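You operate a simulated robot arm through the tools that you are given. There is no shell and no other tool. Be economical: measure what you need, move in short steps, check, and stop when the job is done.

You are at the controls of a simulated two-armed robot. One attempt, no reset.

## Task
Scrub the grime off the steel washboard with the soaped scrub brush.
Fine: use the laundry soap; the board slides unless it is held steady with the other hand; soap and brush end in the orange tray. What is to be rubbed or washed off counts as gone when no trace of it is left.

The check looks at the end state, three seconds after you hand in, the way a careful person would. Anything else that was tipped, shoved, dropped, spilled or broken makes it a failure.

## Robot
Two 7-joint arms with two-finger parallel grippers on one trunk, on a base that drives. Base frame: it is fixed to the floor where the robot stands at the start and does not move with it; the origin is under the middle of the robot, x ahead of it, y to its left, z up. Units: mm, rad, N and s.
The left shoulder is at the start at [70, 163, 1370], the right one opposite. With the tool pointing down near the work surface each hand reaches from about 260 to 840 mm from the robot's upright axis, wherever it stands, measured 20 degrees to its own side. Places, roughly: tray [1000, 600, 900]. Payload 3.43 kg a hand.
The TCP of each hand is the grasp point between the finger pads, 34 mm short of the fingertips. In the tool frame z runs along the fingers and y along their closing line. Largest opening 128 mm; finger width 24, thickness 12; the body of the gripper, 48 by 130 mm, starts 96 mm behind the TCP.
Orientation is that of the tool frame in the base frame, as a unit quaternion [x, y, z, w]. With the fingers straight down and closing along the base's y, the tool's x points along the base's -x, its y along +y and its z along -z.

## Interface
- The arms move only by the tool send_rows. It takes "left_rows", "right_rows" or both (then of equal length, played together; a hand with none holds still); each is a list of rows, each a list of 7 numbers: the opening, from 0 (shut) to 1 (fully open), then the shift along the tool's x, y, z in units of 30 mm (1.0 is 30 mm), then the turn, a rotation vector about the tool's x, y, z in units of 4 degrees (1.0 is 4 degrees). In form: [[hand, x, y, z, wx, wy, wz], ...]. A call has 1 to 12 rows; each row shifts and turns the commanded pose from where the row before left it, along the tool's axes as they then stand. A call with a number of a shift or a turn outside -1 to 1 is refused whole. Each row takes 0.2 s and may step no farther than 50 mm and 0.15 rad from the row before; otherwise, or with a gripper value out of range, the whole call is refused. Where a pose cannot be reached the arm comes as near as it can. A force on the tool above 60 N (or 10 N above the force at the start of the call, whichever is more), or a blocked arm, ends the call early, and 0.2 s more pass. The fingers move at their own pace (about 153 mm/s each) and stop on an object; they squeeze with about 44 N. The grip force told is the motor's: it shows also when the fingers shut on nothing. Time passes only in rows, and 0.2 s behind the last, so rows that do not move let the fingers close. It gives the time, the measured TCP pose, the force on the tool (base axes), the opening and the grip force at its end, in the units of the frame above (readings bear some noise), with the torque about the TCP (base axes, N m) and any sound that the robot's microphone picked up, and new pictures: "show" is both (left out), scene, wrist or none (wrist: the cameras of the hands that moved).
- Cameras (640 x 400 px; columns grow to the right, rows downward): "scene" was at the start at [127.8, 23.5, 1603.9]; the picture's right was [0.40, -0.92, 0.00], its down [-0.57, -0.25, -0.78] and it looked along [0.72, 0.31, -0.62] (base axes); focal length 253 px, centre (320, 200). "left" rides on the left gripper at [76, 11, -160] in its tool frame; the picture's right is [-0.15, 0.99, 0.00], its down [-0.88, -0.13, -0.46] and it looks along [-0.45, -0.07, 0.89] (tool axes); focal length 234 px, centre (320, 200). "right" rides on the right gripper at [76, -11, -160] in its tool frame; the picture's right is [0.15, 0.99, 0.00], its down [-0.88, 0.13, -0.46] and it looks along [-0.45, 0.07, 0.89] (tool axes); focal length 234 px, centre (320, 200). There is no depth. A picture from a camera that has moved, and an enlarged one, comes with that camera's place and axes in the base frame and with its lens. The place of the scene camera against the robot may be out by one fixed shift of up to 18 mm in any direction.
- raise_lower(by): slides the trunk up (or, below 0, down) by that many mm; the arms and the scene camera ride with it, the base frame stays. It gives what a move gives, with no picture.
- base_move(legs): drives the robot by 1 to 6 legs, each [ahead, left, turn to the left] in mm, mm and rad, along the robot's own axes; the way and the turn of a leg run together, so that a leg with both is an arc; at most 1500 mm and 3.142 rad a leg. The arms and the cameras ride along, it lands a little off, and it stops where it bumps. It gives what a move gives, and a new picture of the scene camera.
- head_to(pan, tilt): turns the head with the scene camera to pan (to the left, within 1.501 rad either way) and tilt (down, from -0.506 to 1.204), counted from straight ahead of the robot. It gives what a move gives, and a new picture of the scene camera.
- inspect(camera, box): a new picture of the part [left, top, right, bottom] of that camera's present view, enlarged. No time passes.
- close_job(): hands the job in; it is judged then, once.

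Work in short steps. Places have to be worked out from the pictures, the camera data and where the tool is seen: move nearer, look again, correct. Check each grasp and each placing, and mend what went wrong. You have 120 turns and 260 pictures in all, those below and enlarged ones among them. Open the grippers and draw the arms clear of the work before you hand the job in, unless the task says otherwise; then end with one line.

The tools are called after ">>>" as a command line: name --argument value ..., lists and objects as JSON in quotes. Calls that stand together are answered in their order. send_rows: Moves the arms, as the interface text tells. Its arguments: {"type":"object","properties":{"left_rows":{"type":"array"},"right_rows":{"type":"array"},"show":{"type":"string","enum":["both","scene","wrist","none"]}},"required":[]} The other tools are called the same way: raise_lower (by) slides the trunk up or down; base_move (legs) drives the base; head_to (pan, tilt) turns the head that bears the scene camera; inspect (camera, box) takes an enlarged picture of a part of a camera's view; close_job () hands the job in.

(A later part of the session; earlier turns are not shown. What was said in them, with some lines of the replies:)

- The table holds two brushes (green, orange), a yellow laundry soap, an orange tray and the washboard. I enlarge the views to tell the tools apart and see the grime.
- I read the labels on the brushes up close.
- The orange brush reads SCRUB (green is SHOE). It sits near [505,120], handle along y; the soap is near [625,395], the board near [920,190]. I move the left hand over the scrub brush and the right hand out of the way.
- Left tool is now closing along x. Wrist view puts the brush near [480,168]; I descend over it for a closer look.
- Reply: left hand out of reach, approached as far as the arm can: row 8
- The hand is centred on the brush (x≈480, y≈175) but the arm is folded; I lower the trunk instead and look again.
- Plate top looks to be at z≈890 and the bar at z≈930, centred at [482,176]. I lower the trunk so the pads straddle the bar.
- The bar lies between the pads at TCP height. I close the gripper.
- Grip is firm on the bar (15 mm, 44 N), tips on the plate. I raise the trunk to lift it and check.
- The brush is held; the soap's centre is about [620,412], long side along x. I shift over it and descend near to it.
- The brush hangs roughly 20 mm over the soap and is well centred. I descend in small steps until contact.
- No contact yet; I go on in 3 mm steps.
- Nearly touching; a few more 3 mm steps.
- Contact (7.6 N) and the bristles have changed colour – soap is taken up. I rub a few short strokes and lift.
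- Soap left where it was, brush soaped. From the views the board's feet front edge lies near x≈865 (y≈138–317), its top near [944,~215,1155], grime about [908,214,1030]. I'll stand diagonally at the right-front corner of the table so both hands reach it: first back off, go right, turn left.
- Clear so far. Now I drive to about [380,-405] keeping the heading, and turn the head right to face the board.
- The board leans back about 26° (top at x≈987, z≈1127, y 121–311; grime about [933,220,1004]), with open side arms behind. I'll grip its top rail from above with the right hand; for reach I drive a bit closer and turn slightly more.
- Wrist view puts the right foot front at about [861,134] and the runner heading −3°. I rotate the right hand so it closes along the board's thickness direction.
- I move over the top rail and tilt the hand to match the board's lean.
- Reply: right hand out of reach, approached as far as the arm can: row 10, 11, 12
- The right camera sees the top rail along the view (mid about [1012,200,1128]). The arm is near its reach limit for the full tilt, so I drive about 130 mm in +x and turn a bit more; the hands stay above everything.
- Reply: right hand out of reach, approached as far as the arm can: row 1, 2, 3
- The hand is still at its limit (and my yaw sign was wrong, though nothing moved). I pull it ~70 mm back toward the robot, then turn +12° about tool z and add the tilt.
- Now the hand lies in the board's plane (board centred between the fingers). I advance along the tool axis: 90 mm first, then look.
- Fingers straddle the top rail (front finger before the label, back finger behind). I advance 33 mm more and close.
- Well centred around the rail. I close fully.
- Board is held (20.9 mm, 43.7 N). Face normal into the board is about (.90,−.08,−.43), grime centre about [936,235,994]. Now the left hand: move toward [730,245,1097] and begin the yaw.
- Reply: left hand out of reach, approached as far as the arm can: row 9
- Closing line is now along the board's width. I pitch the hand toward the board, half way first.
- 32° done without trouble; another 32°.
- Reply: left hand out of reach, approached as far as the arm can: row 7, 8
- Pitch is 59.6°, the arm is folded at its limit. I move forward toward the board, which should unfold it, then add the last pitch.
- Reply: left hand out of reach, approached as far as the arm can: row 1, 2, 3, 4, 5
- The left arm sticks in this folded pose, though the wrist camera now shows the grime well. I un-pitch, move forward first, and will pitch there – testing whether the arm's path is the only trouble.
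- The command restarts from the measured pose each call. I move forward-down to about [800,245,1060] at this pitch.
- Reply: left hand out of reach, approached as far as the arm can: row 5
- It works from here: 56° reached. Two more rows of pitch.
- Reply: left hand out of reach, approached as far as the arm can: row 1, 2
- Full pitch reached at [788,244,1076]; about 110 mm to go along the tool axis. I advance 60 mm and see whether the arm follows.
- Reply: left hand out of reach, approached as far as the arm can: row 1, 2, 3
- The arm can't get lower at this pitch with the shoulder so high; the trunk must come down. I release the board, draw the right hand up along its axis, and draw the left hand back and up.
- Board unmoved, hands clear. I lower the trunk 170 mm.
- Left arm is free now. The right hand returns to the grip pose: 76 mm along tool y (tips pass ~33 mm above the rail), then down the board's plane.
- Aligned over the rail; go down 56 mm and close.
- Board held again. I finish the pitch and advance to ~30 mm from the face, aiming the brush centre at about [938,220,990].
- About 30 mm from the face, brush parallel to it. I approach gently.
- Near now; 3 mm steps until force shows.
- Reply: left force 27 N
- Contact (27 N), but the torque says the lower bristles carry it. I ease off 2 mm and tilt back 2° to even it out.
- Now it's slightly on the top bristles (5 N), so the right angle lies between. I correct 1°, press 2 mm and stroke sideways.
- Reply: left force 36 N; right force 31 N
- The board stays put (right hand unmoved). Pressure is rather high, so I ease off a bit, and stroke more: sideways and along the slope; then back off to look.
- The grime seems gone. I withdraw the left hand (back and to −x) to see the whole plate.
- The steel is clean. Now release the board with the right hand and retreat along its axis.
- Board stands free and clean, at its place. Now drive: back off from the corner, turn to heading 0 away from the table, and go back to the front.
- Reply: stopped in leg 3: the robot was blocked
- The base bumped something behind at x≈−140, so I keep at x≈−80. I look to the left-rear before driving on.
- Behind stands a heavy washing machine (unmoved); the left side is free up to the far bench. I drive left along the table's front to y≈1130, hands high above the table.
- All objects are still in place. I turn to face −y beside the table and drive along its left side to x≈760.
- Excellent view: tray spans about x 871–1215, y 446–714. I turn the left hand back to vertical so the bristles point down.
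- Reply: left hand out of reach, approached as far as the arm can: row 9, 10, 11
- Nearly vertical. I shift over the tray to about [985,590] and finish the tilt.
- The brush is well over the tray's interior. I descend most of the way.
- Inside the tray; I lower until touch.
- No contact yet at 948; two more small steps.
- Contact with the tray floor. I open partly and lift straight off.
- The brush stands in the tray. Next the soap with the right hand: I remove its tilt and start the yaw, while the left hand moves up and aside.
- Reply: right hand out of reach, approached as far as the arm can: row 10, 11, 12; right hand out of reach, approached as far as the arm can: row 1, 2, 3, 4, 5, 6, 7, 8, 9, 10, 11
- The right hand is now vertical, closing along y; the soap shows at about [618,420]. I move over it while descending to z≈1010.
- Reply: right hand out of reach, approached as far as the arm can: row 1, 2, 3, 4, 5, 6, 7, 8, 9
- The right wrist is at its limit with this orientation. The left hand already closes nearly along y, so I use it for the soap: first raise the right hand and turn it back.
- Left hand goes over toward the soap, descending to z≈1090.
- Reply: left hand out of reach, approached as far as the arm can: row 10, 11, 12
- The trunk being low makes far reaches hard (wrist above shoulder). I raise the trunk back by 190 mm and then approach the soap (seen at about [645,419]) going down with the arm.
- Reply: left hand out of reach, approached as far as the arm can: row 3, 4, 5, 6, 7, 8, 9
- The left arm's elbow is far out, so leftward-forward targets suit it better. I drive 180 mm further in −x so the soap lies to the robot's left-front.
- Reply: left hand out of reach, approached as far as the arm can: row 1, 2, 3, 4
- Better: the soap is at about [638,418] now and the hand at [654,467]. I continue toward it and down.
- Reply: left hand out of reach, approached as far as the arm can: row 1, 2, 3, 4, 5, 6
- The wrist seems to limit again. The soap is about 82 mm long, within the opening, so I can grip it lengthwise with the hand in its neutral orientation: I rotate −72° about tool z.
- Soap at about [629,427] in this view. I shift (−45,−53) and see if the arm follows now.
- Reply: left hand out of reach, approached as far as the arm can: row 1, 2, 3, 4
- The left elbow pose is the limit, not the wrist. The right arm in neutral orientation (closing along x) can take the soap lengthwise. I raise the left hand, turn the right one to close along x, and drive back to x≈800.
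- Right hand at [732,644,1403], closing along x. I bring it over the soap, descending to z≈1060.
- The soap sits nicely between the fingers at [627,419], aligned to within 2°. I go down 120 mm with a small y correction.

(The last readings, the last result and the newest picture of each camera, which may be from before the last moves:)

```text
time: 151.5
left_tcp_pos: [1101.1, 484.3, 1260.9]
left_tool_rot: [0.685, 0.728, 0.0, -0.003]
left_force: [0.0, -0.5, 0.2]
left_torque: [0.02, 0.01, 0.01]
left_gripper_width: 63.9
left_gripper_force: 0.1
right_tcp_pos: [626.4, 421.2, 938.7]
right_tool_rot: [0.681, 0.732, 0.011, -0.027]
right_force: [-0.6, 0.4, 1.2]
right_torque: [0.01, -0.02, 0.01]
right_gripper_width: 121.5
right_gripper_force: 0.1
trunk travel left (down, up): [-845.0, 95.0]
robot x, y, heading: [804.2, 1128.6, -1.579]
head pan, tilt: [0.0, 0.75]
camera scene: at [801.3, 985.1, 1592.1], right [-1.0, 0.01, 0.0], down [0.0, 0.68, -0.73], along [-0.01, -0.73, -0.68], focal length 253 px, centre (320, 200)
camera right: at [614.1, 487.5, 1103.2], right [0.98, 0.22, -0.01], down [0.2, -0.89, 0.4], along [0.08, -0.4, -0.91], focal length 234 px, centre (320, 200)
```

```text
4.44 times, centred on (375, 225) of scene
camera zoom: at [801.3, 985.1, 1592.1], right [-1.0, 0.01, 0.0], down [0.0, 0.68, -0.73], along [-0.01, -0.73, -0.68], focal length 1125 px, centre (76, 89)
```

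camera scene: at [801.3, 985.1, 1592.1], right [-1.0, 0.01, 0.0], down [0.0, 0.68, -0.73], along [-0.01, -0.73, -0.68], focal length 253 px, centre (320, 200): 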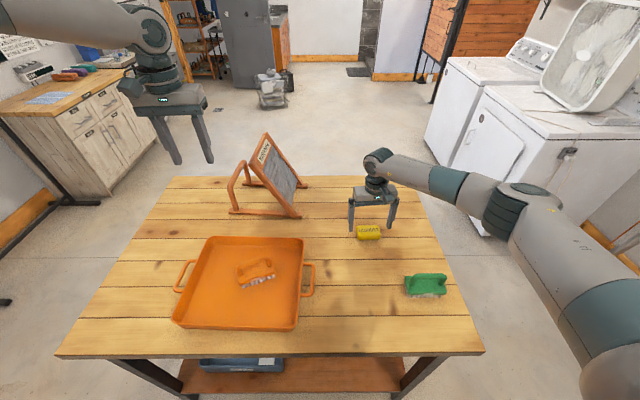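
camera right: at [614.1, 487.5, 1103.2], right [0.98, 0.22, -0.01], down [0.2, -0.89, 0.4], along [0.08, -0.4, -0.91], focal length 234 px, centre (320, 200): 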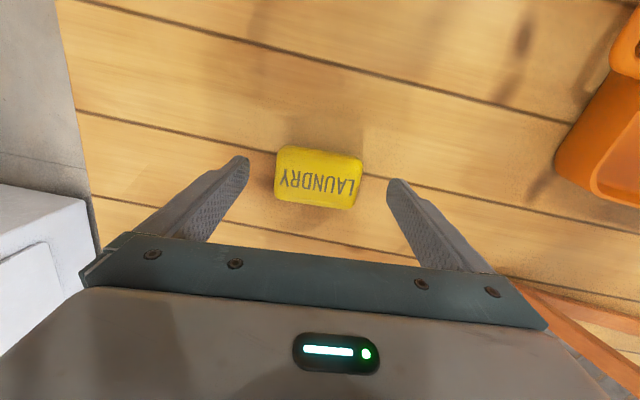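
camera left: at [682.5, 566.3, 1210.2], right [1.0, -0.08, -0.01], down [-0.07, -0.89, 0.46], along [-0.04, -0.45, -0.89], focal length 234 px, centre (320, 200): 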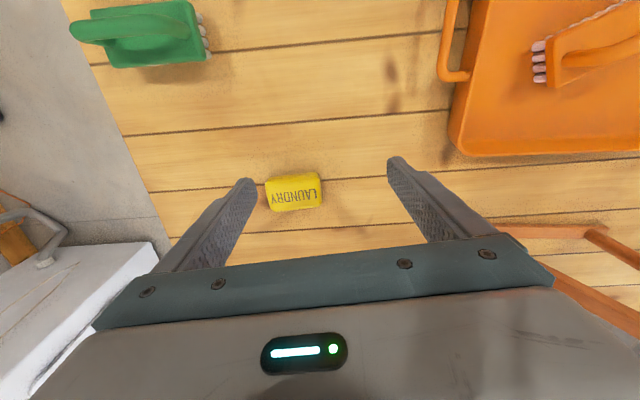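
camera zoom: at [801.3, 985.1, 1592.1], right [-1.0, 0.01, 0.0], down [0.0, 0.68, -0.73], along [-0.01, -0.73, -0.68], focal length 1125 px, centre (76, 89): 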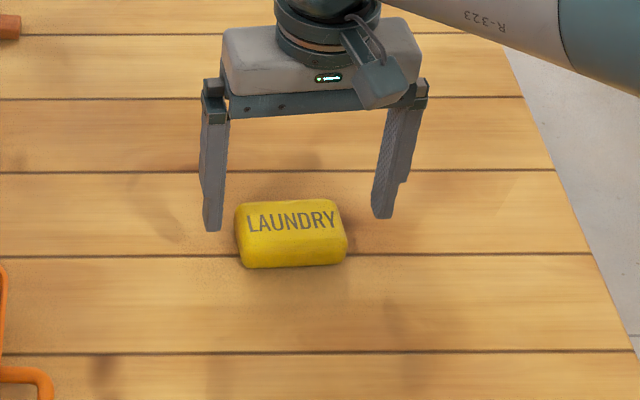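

Aligned at [625,421]. Down 23 mm, then close.

>>> send_rows --right_rows '[[0.95, 0, 0, 0.45, 0, 0, 0], [0.95, 0, 0, 0.3, 0, 0, 0], [0, 0, 0, 0, 0, 0, 0], [0, 0, 0, 0, 0, 0, 0], [0, 0, 0, 0, 0, 0, 0]]' --show "wrist"

```text
time: 152.7
left_tcp_pos: [1101.4, 484.5, 1261.1]
left_tool_rot: [0.684, 0.729, 0.0, -0.003]
left_force: [-0.1, -0.7, 0.4]
left_torque: [0.01, -0.01, 0.0]
left_gripper_width: 64.0
left_gripper_force: 0.1
right_tcp_pos: [625.7, 421.9, 915.3]
right_tool_rot: [0.681, 0.732, 0.011, -0.027]
right_force: [0.7, 0.4, -0.1]
right_torque: [0.03, 0.0, 0.0]
right_gripper_width: 83.8
right_gripper_force: 44.1
trunk travel left (down, up): [-845.0, 95.0]
robot x, y, heading: [803.4, 1132.8, -1.579]
head pan, tilt: [0.0, 0.75]
camera right: at [612.8, 488.3, 1080.1], right [0.98, 0.22, -0.01], down [0.2, -0.89, 0.4], along [0.08, -0.4, -0.91], focal length 234 px, centre (320, 200)
```

right: 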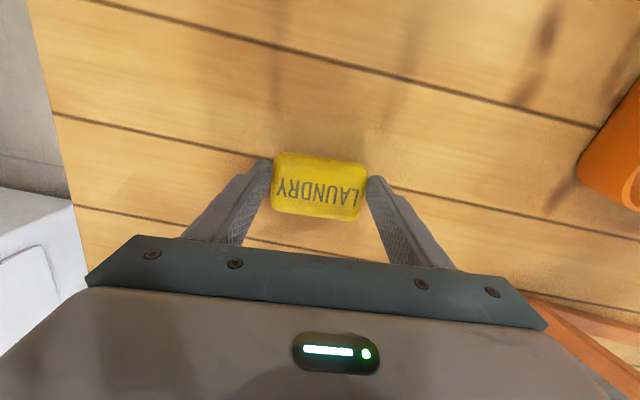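

Soap gripped (84 mm, 44 N). I lift it 180 mm and drive 190 mm in +x so the tray lies in front of the right arm.

>>> send_rows --right_rows '[[0, 0, 0, -0.5, 0, 0, 0], [0, 0, 0, -1, 0, 0, 0], [0, 0, 0, -1, 0, 0, 0], [0, 0.5, 0, -1, 0, 0, 0], [0, 0.5, 0, -1, 0, 0, 0], [0, 0.5, 0, -1, 0, 0, 0]]' --show "none"

>>> base_move --legs '[[0, 190, 0]]'

```text
time: 154.1
left_tcp_pos: [1100.9, 485.4, 1261.3]
left_tool_rot: [0.685, 0.728, 0.0, -0.002]
left_force: [0.0, -0.1, 0.3]
left_torque: [-0.02, 0.03, -0.01]
left_gripper_width: 64.0
left_gripper_force: 0.1
right_tcp_pos: [624.9, 458.7, 1082.6]
right_tool_rot: [0.681, 0.732, 0.01, -0.027]
right_force: [-0.2, 0.2, -1.7]
right_torque: [0.0, 0.01, 0.0]
right_gripper_width: 84.2
right_gripper_force: 44.3
trunk travel left (down, up): [-845.0, 95.0]
robot x, y, heading: [802.4, 1127.6, -1.578]
head pan, tilt: [0.0, 0.75]
```

```text
time: 155.7
left_tcp_pos: [1289.9, 483.5, 1262.2]
left_tool_rot: [0.687, 0.726, 0.001, -0.002]
left_force: [-0.5, 0.3, 0.0]
left_torque: [-0.04, -0.04, 0.01]
left_gripper_width: 64.0
left_gripper_force: 0.0
right_tcp_pos: [813.1, 457.4, 1081.0]
right_tool_rot: [0.682, 0.731, 0.012, -0.026]
right_force: [-0.7, -0.1, -1.2]
right_torque: [0.01, -0.01, 0.0]
right_gripper_width: 84.1
right_gripper_force: 43.7
trunk travel left (down, up): [-845.0, 95.0]
robot x, y, heading: [998.2, 1130.4, -1.579]
head pan, tilt: [0.0, 0.75]
camera scene: at [991.0, 983.7, 1592.1], right [-1.0, 0.01, 0.0], down [0.01, 0.68, -0.73], along [-0.01, -0.73, -0.68], focal length 253 px, centre (320, 200)
```

scene: 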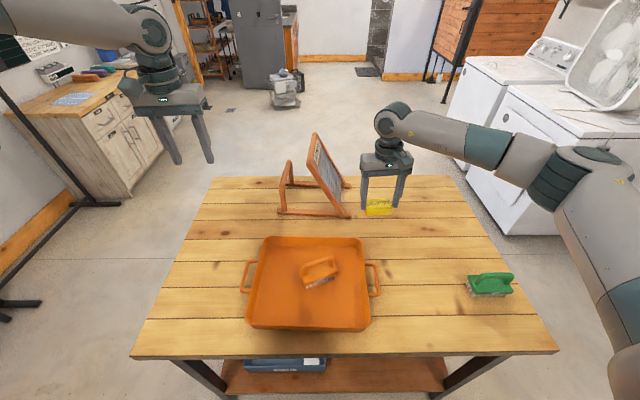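

I move the soap over the tray's free area at about [955,512].

>>> send_rows --right_rows '[[0, 0.3, 0.97, 0, 0, 0, 0], [0, 0.3, 0.97, 0, 0, 0, 0], [0, 0.3, 0.97, 0, 0, 0, 0], [0, 0.3, 0.97, 0, 0, 0, 0], [0, 0.3, 0.97, 0, 0, 0, 0]]' --show "both"

>>> inspect --camera "scene" --box '[230, 180, 400, 340]'

```text
time: 156.9
left_tcp_pos: [1293.0, 483.8, 1262.1]
left_tool_rot: [0.686, 0.727, -0.001, -0.004]
left_force: [0.0, 0.9, -0.5]
left_torque: [0.02, 0.02, 0.01]
left_gripper_width: 63.9
left_gripper_force: 0.1
right_tcp_pos: [958.0, 512.9, 1081.2]
right_tool_rot: [0.683, 0.73, 0.01, -0.029]
right_force: [-0.2, 0.5, -1.2]
right_torque: [0.0, -0.02, 0.01]
right_gripper_width: 84.2
right_gripper_force: 43.7
trunk travel left (down, up): [-845.0, 95.0]
robot x, y, heading: [997.6, 1127.0, -1.578]
head pan, tilt: [0.0, 0.75]
camera scene: at [995.8, 983.7, 1592.1], right [-1.0, 0.01, 0.0], down [0.01, 0.68, -0.73], along [-0.01, -0.73, -0.68], focal length 253 px, centre (320, 200)
camera right: at [945.1, 578.8, 1245.5], right [0.98, 0.21, -0.01], down [0.2, -0.89, 0.4], along [0.07, -0.4, -0.92], focal length 234 px, centre (320, 200)
```

scene: 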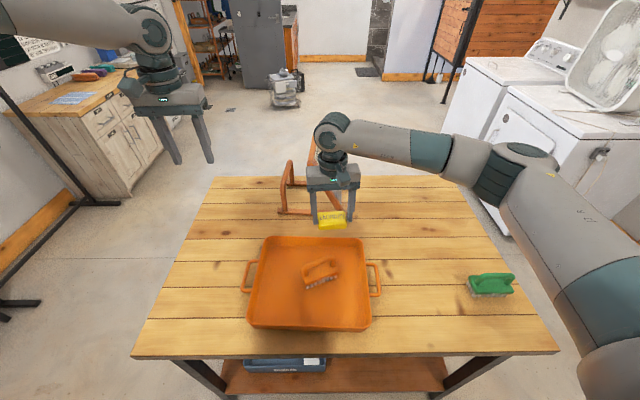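
right: 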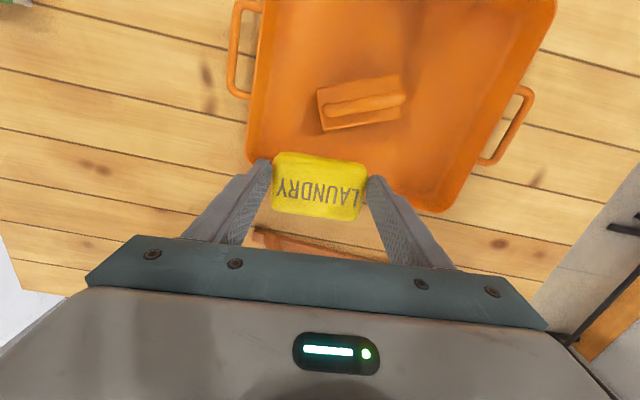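

```text
2.50 times, centred on (315, 260) of scene
camera zoom: at [995.8, 983.7, 1592.1], right [-1.0, 0.01, 0.0], down [0.01, 0.68, -0.73], along [-0.01, -0.73, -0.68], focal length 633 px, centre (332, 50)
```

zoom: 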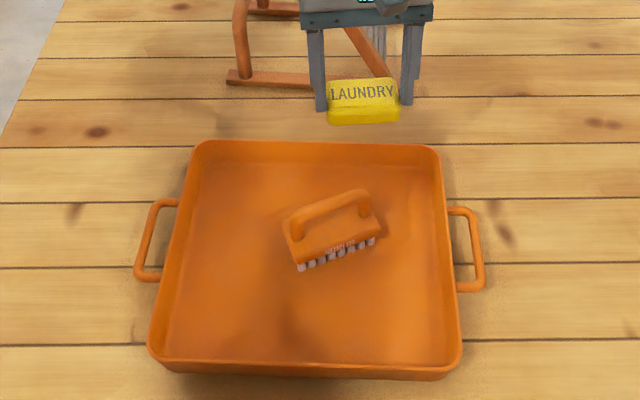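

The roomier spot is beyond the brush toward +x,+y: about [1100,645]. I move there.

>>> send_rows --right_rows '[[0, 0.68, 0.84, 0, 0, 0, 0], [0, 0.68, 0.84, 0, 0, 0, 0], [0, 0.68, 0.84, 0, 0, 0, 0], [0, 0.68, 0.84, 0, 0, 0, 0], [0, 0.68, 0.84, 0, 0, 0, 0], [0, 0.68, 0.84, 0, 0, 0, 0]]' --show "both"

```text
time: 158.3
left_tcp_pos: [1292.5, 482.9, 1261.4]
left_tool_rot: [0.687, 0.727, -0.001, -0.004]
left_force: [-0.3, 0.2, 0.3]
left_torque: [0.02, 0.0, -0.01]
left_gripper_width: 64.1
left_gripper_force: 0.1
right_tcp_pos: [1100.4, 646.0, 1080.0]
right_tool_rot: [0.683, 0.73, 0.012, -0.028]
right_force: [0.6, -0.9, -1.0]
right_torque: [0.01, 0.01, 0.02]
right_gripper_width: 84.2
right_gripper_force: 43.8
trunk travel left (down, up): [-845.0, 95.0]
robot x, y, heading: [998.1, 1130.1, -1.578]
head pan, tilt: [0.0, 0.75]
camera scene: at [996.3, 984.2, 1592.2], right [-1.0, 0.01, 0.0], down [0.01, 0.68, -0.73], along [-0.01, -0.73, -0.68], focal length 253 px, centre (320, 200)
camera right: at [1087.3, 712.3, 1246.6], right [0.98, 0.21, -0.01], down [0.2, -0.89, 0.4], along [0.07, -0.4, -0.91], focal length 234 px, centre (320, 200)
```

scene: 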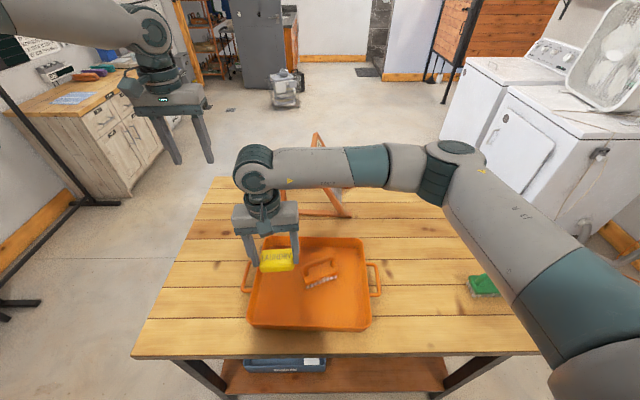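
right: 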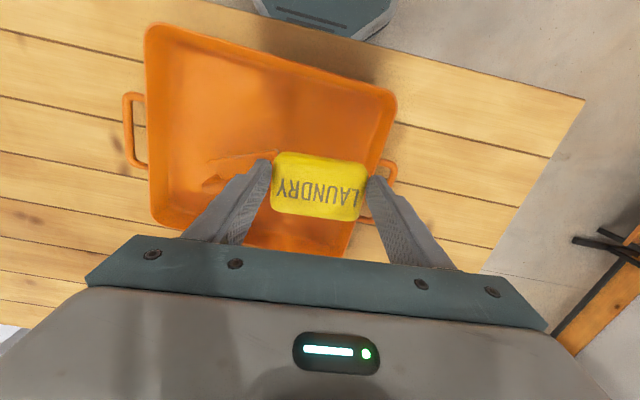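

The tray's +x wall is nearer than thought (~x 1165), so I aim at [1085,676] instead and descend to just above the floor.

>>> send_rows --right_rows '[[0, 0.75, -0.45, 0, 0, 0, 0], [0, 0, 0, 1, 0, 0, 0], [0, 0, 0, 1, 0, 0, 0], [0, 0, 0, 1, 0, 0, 0]]' --show "both"

>>> inspect --camera "scene" --box '[230, 220, 390, 340]'

```text
time: 159.3
left_tcp_pos: [1291.7, 483.8, 1261.1]
left_tool_rot: [0.687, 0.726, 0.0, -0.003]
left_force: [0.3, 1.2, -0.7]
left_torque: [0.0, -0.04, 0.02]
left_gripper_width: 64.1
left_gripper_force: 0.1
right_tcp_pos: [1084.6, 670.8, 995.5]
right_tool_rot: [0.683, 0.73, 0.011, -0.027]
right_force: [0.1, -0.3, -2.0]
right_torque: [0.01, 0.01, 0.02]
right_gripper_width: 84.2
right_gripper_force: 43.9
trunk travel left (down, up): [-845.0, 95.0]
robot x, y, heading: [999.2, 1128.3, -1.581]
head pan, tilt: [0.0, 0.75]
camera scene: at [994.4, 984.0, 1592.2], right [-1.0, 0.01, 0.0], down [0.01, 0.68, -0.73], along [-0.01, -0.73, -0.68], focal length 253 px, centre (320, 200)
camera right: at [1071.6, 737.1, 1159.8], right [0.98, 0.21, -0.01], down [0.2, -0.89, 0.4], along [0.07, -0.4, -0.91], focal length 234 px, centre (320, 200)
```

scene: 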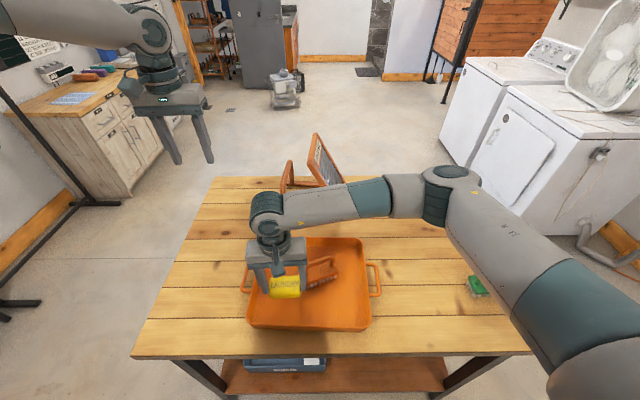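
right: 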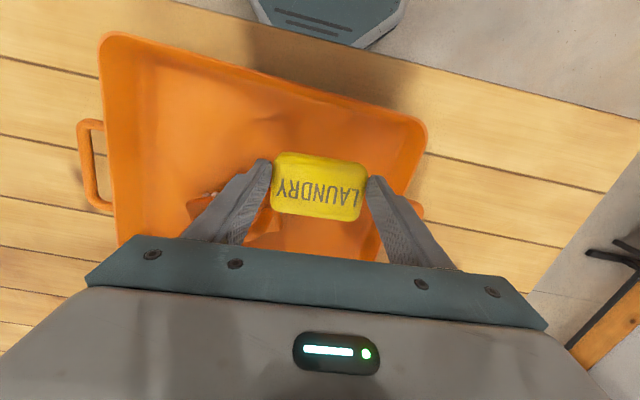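

```text
3.33 times, centred on (310, 280) of scene
camera zoom: at [994.4, 984.0, 1592.2], right [-1.0, 0.01, 0.0], down [0.01, 0.68, -0.73], along [-0.01, -0.73, -0.68], focal length 844 px, centre (353, -67)
```

zoom: 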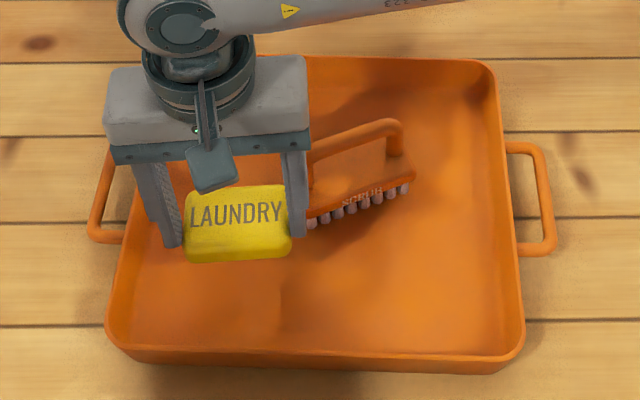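

Spacing to the brush and walls is fine. Lower 60 mm more, then small steps.

>>> send_rows --right_rows '[[0, 0, 0, 1, 0, 0, 0], [0, 0, 0, 0.9, 0, 0, 0], [0, 0, 0, 0.2, 0, 0, 0]]' --show "wrist"

>>> inspect --camera "scene" --box '[230, 220, 390, 340]'

```text
time: 160.1
left_tcp_pos: [1292.1, 483.0, 1261.4]
left_tool_rot: [0.686, 0.727, 0.0, -0.003]
left_force: [-0.5, -0.8, 0.0]
left_torque: [0.0, -0.04, 0.0]
left_gripper_width: 64.0
left_gripper_force: 0.1
right_tcp_pos: [1081.8, 673.1, 933.7]
right_tool_rot: [0.683, 0.73, 0.011, -0.028]
right_force: [-0.7, -0.2, -2.2]
right_torque: [0.02, 0.0, 0.02]
right_gripper_width: 84.1
right_gripper_force: 43.8
trunk travel left (down, up): [-845.0, 95.0]
robot x, y, heading: [994.3, 1128.7, -1.582]
head pan, tilt: [0.0, 0.75]
camera right: at [1069.7, 739.3, 1098.0], right [0.98, 0.21, -0.01], down [0.2, -0.89, 0.4], along [0.07, -0.4, -0.91], focal length 234 px, centre (320, 200)
```

right: 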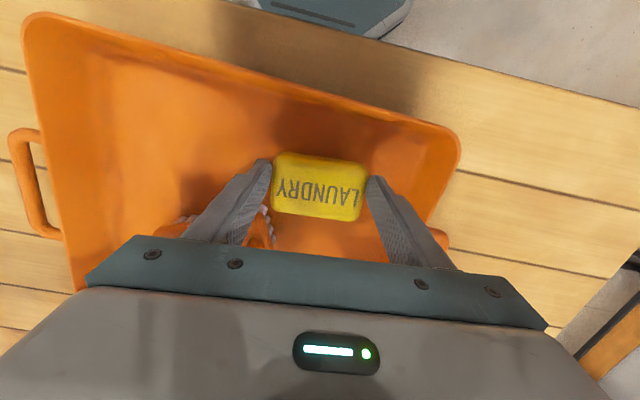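

```text
3.33 times, centred on (310, 280) of scene
camera zoom: at [995.1, 984.1, 1592.2], right [-1.0, 0.01, 0.0], down [0.01, 0.68, -0.73], along [-0.01, -0.73, -0.68], focal length 844 px, centre (353, -67)
```

zoom: 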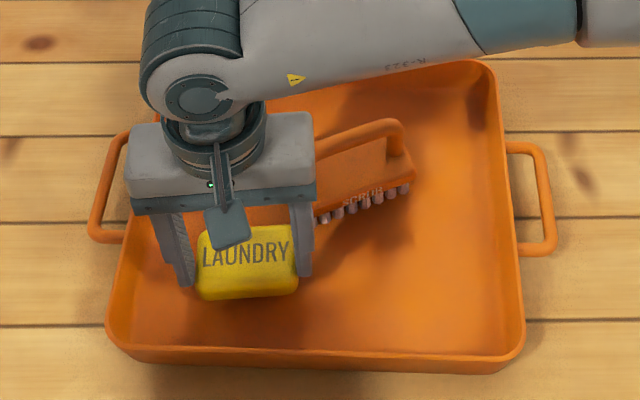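

Room all around. Last millimetres in small steps.

>>> send_rows --right_rows '[[0, 0, 0, 0.15, 0, 0, 0], [0, 0, 0, 0.12, 0, 0, 0]]' --show "none"

```text
time: 160.7
left_tcp_pos: [1293.4, 482.5, 1262.6]
left_tool_rot: [0.687, 0.727, 0.0, -0.002]
left_force: [-1.2, 0.0, -0.1]
left_torque: [0.0, 0.01, -0.02]
left_gripper_width: 63.9
left_gripper_force: 0.0
right_tcp_pos: [1080.5, 675.0, 925.5]
right_tool_rot: [0.683, 0.73, 0.012, -0.027]
right_force: [0.2, -0.6, -1.7]
right_torque: [0.01, 0.01, 0.01]
right_gripper_width: 84.0
right_gripper_force: 44.4
trunk travel left (down, up): [-845.0, 95.0]
robot x, y, heading: [996.7, 1129.3, -1.58]
head pan, tilt: [0.0, 0.75]
```

>>> send_rows --right_rows '[[0, 0, 0, 0.1, 0, 0, 0]]' --show "none"

```text
time: 161.1
left_tcp_pos: [1292.7, 483.2, 1262.0]
left_tool_rot: [0.686, 0.727, 0.0, -0.003]
left_force: [-0.3, 0.1, -0.5]
left_torque: [-0.02, 0.02, 0.02]
left_gripper_width: 64.0
left_gripper_force: 0.1
right_tcp_pos: [1080.2, 673.8, 923.5]
right_tool_rot: [0.683, 0.73, 0.012, -0.026]
right_force: [0.0, -0.7, 6.2]
right_torque: [0.09, -0.35, -0.05]
right_gripper_width: 84.4
right_gripper_force: 44.2
trunk travel left (down, up): [-845.0, 95.0]
robot x, y, heading: [998.1, 1128.9, -1.574]
head pan, tilt: [0.0, 0.75]
```

Contact (6 N) at the tray floor. I open just enough and rise.

>>> send_rows --right_rows '[[0.8, 0, 0, 0, 0, 0, 0], [0.8, 0, 0, 0, 0, 0, 0], [0.8, 0, 0, -1, 0, 0, 0], [0.8, 0, 0, -1, 0, 0, 0], [0.8, 0, 0, -1, 0, 0, 0], [0.8, 0, 0, -1, 0, 0, 0], [0.8, 0, 0, -1, 0, 0, 0], [0.8, 0, 0, -1, 0, 0, 0], [0.8, 0, 0, -1, 0, 0, 0], [0.8, 0, 0, -1, 0, 0, 0]]' --show "both"

>>> inspect --camera "right" --box '[100, 0, 420, 200]'

```text
time: 163.3
left_tcp_pos: [1292.6, 482.8, 1262.1]
left_tool_rot: [0.686, 0.727, 0.0, -0.002]
left_force: [-0.3, -0.6, -0.6]
left_torque: [0.0, 0.03, 0.01]
left_gripper_width: 64.2
left_gripper_force: 0.1
right_tcp_pos: [1086.5, 661.6, 1162.8]
right_tool_rot: [0.682, 0.731, 0.011, -0.027]
right_force: [-0.1, 0.4, -0.6]
right_torque: [0.03, 0.02, 0.01]
right_gripper_width: 102.4
right_gripper_force: 0.0
trunk travel left (down, up): [-845.0, 95.0]
robot x, y, heading: [1001.3, 1124.8, -1.583]
head pan, tilt: [0.0, 0.75]
camera scene: at [995.0, 984.4, 1592.1], right [-1.0, 0.01, 0.0], down [0.01, 0.68, -0.73], along [-0.01, -0.73, -0.68], focal length 253 px, centre (320, 200)
camera right: at [1073.4, 728.7, 1327.2], right [0.98, 0.21, -0.01], down [0.2, -0.89, 0.4], along [0.07, -0.4, -0.91], focal length 234 px, centre (320, 200)
```

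scene: 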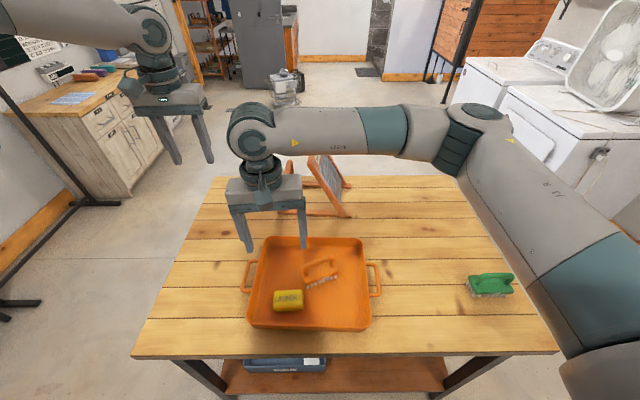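
right: 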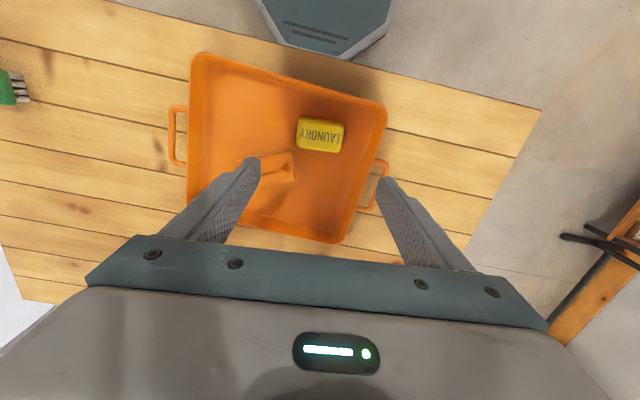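

```text
2.00 times, centred on (260, 100) of right
camera zoom: at [1073.4, 728.7, 1327.2], right [0.98, 0.21, -0.01], down [0.2, -0.89, 0.4], along [0.07, -0.4, -0.91], focal length 468 px, centre (440, 400)
```

zoom: 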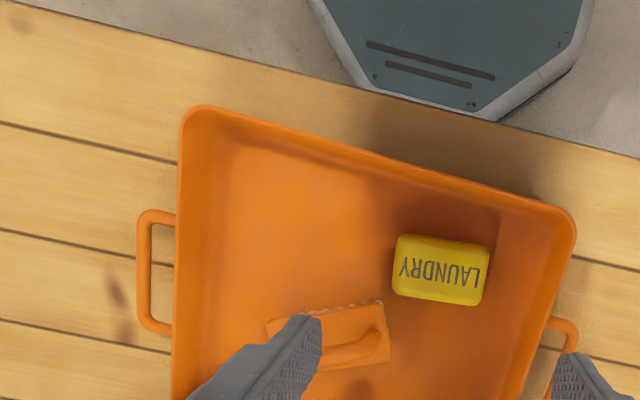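

Brush and soap both rest in the tray. I back the robot off 300 mm so the arms clear the table, and take a last look.

>>> base_move --legs '[[-300, 0, 0]]'

>>> head_to --pan 0.0 --tilt 0.6

>>> inspect --camera "scene" --box '[220, 120, 460, 300]'

```text
time: 165.3
left_tcp_pos: [1295.6, 778.4, 1260.4]
left_tool_rot: [0.686, 0.727, 0.0, -0.003]
left_force: [-0.3, 0.0, -0.2]
left_torque: [0.03, 0.01, 0.02]
left_gripper_width: 64.0
left_gripper_force: 0.0
right_tcp_pos: [1088.3, 959.5, 1160.8]
right_tool_rot: [0.683, 0.73, 0.012, -0.028]
right_force: [0.2, -0.6, 0.4]
right_torque: [0.05, -0.04, -0.01]
right_gripper_width: 102.5
right_gripper_force: 0.0
trunk travel left (down, up): [-845.0, 95.0]
robot x, y, heading: [999.4, 1425.0, -1.582]
head pan, tilt: [0.0, 0.75]
camera scene: at [998.1, 1279.9, 1591.9], right [-1.0, 0.01, 0.0], down [0.01, 0.68, -0.73], along [-0.01, -0.73, -0.68], focal length 253 px, centre (320, 200)
```

scene: 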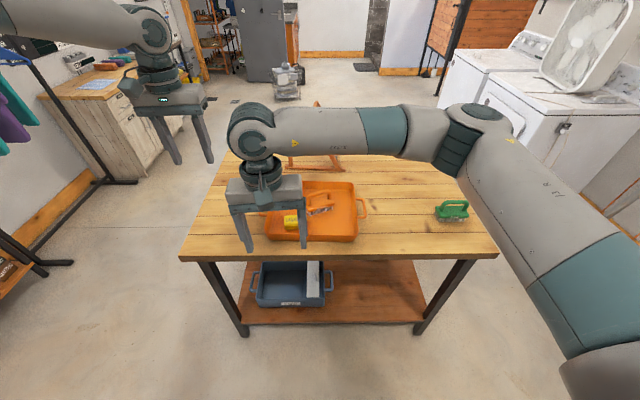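

```text
time: 166.0
left_tcp_pos: [1294.3, 781.0, 1261.7]
left_tool_rot: [0.686, 0.727, -0.001, -0.003]
left_force: [0.2, 0.2, 0.4]
left_torque: [-0.01, 0.0, -0.02]
left_gripper_width: 64.2
left_gripper_force: 0.1
right_tcp_pos: [1089.1, 960.7, 1161.4]
right_tool_rot: [0.683, 0.73, 0.012, -0.026]
right_force: [0.8, 0.7, 0.6]
right_torque: [-0.01, -0.01, -0.01]
right_gripper_width: 102.1
right_gripper_force: 0.0
trunk travel left (down, up): [-845.0, 95.0]
robot x, y, heading: [1000.6, 1427.0, -1.579]
head pan, tilt: [0.0, 0.6]
camera scene: at [998.0, 1277.0, 1605.0], right [-1.0, 0.01, 0.0], down [0.01, 0.57, -0.82], along [-0.01, -0.82, -0.57], focal length 253 px, centre (320, 200)
```

scene: 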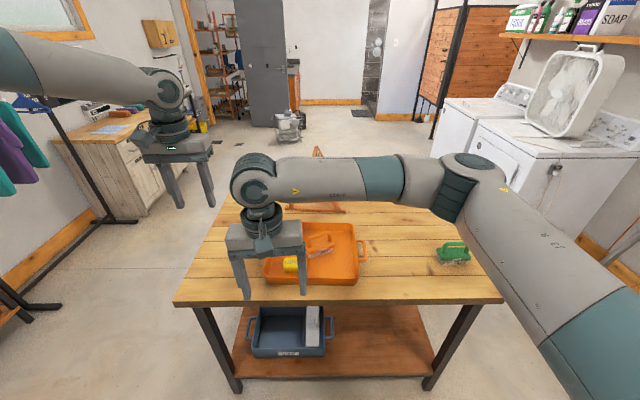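

```text
2.22 times, centred on (340, 210) of scene
camera zoom: at [998.0, 1277.0, 1605.0], right [-1.0, 0.01, 0.0], down [0.01, 0.57, -0.82], along [-0.01, -0.82, -0.57], focal length 562 px, centre (276, 178)
```

zoom: 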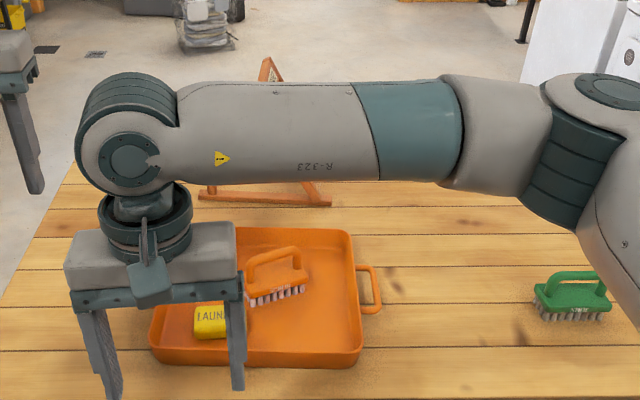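

Tray holds brush and soap, the board stands clean in its place, and both hands are open and clear of the table. I hand in.

>>> close_job

```text
The job is handed in.
```

I scrubbed the washboard clean with the soaped SCRUB brush while the right hand held the board. The brush and soap are now in the orange tray and both arms are clear; while driving, the base bumped the washing machine behind it, and nothing looked moved or tipped afterwards.
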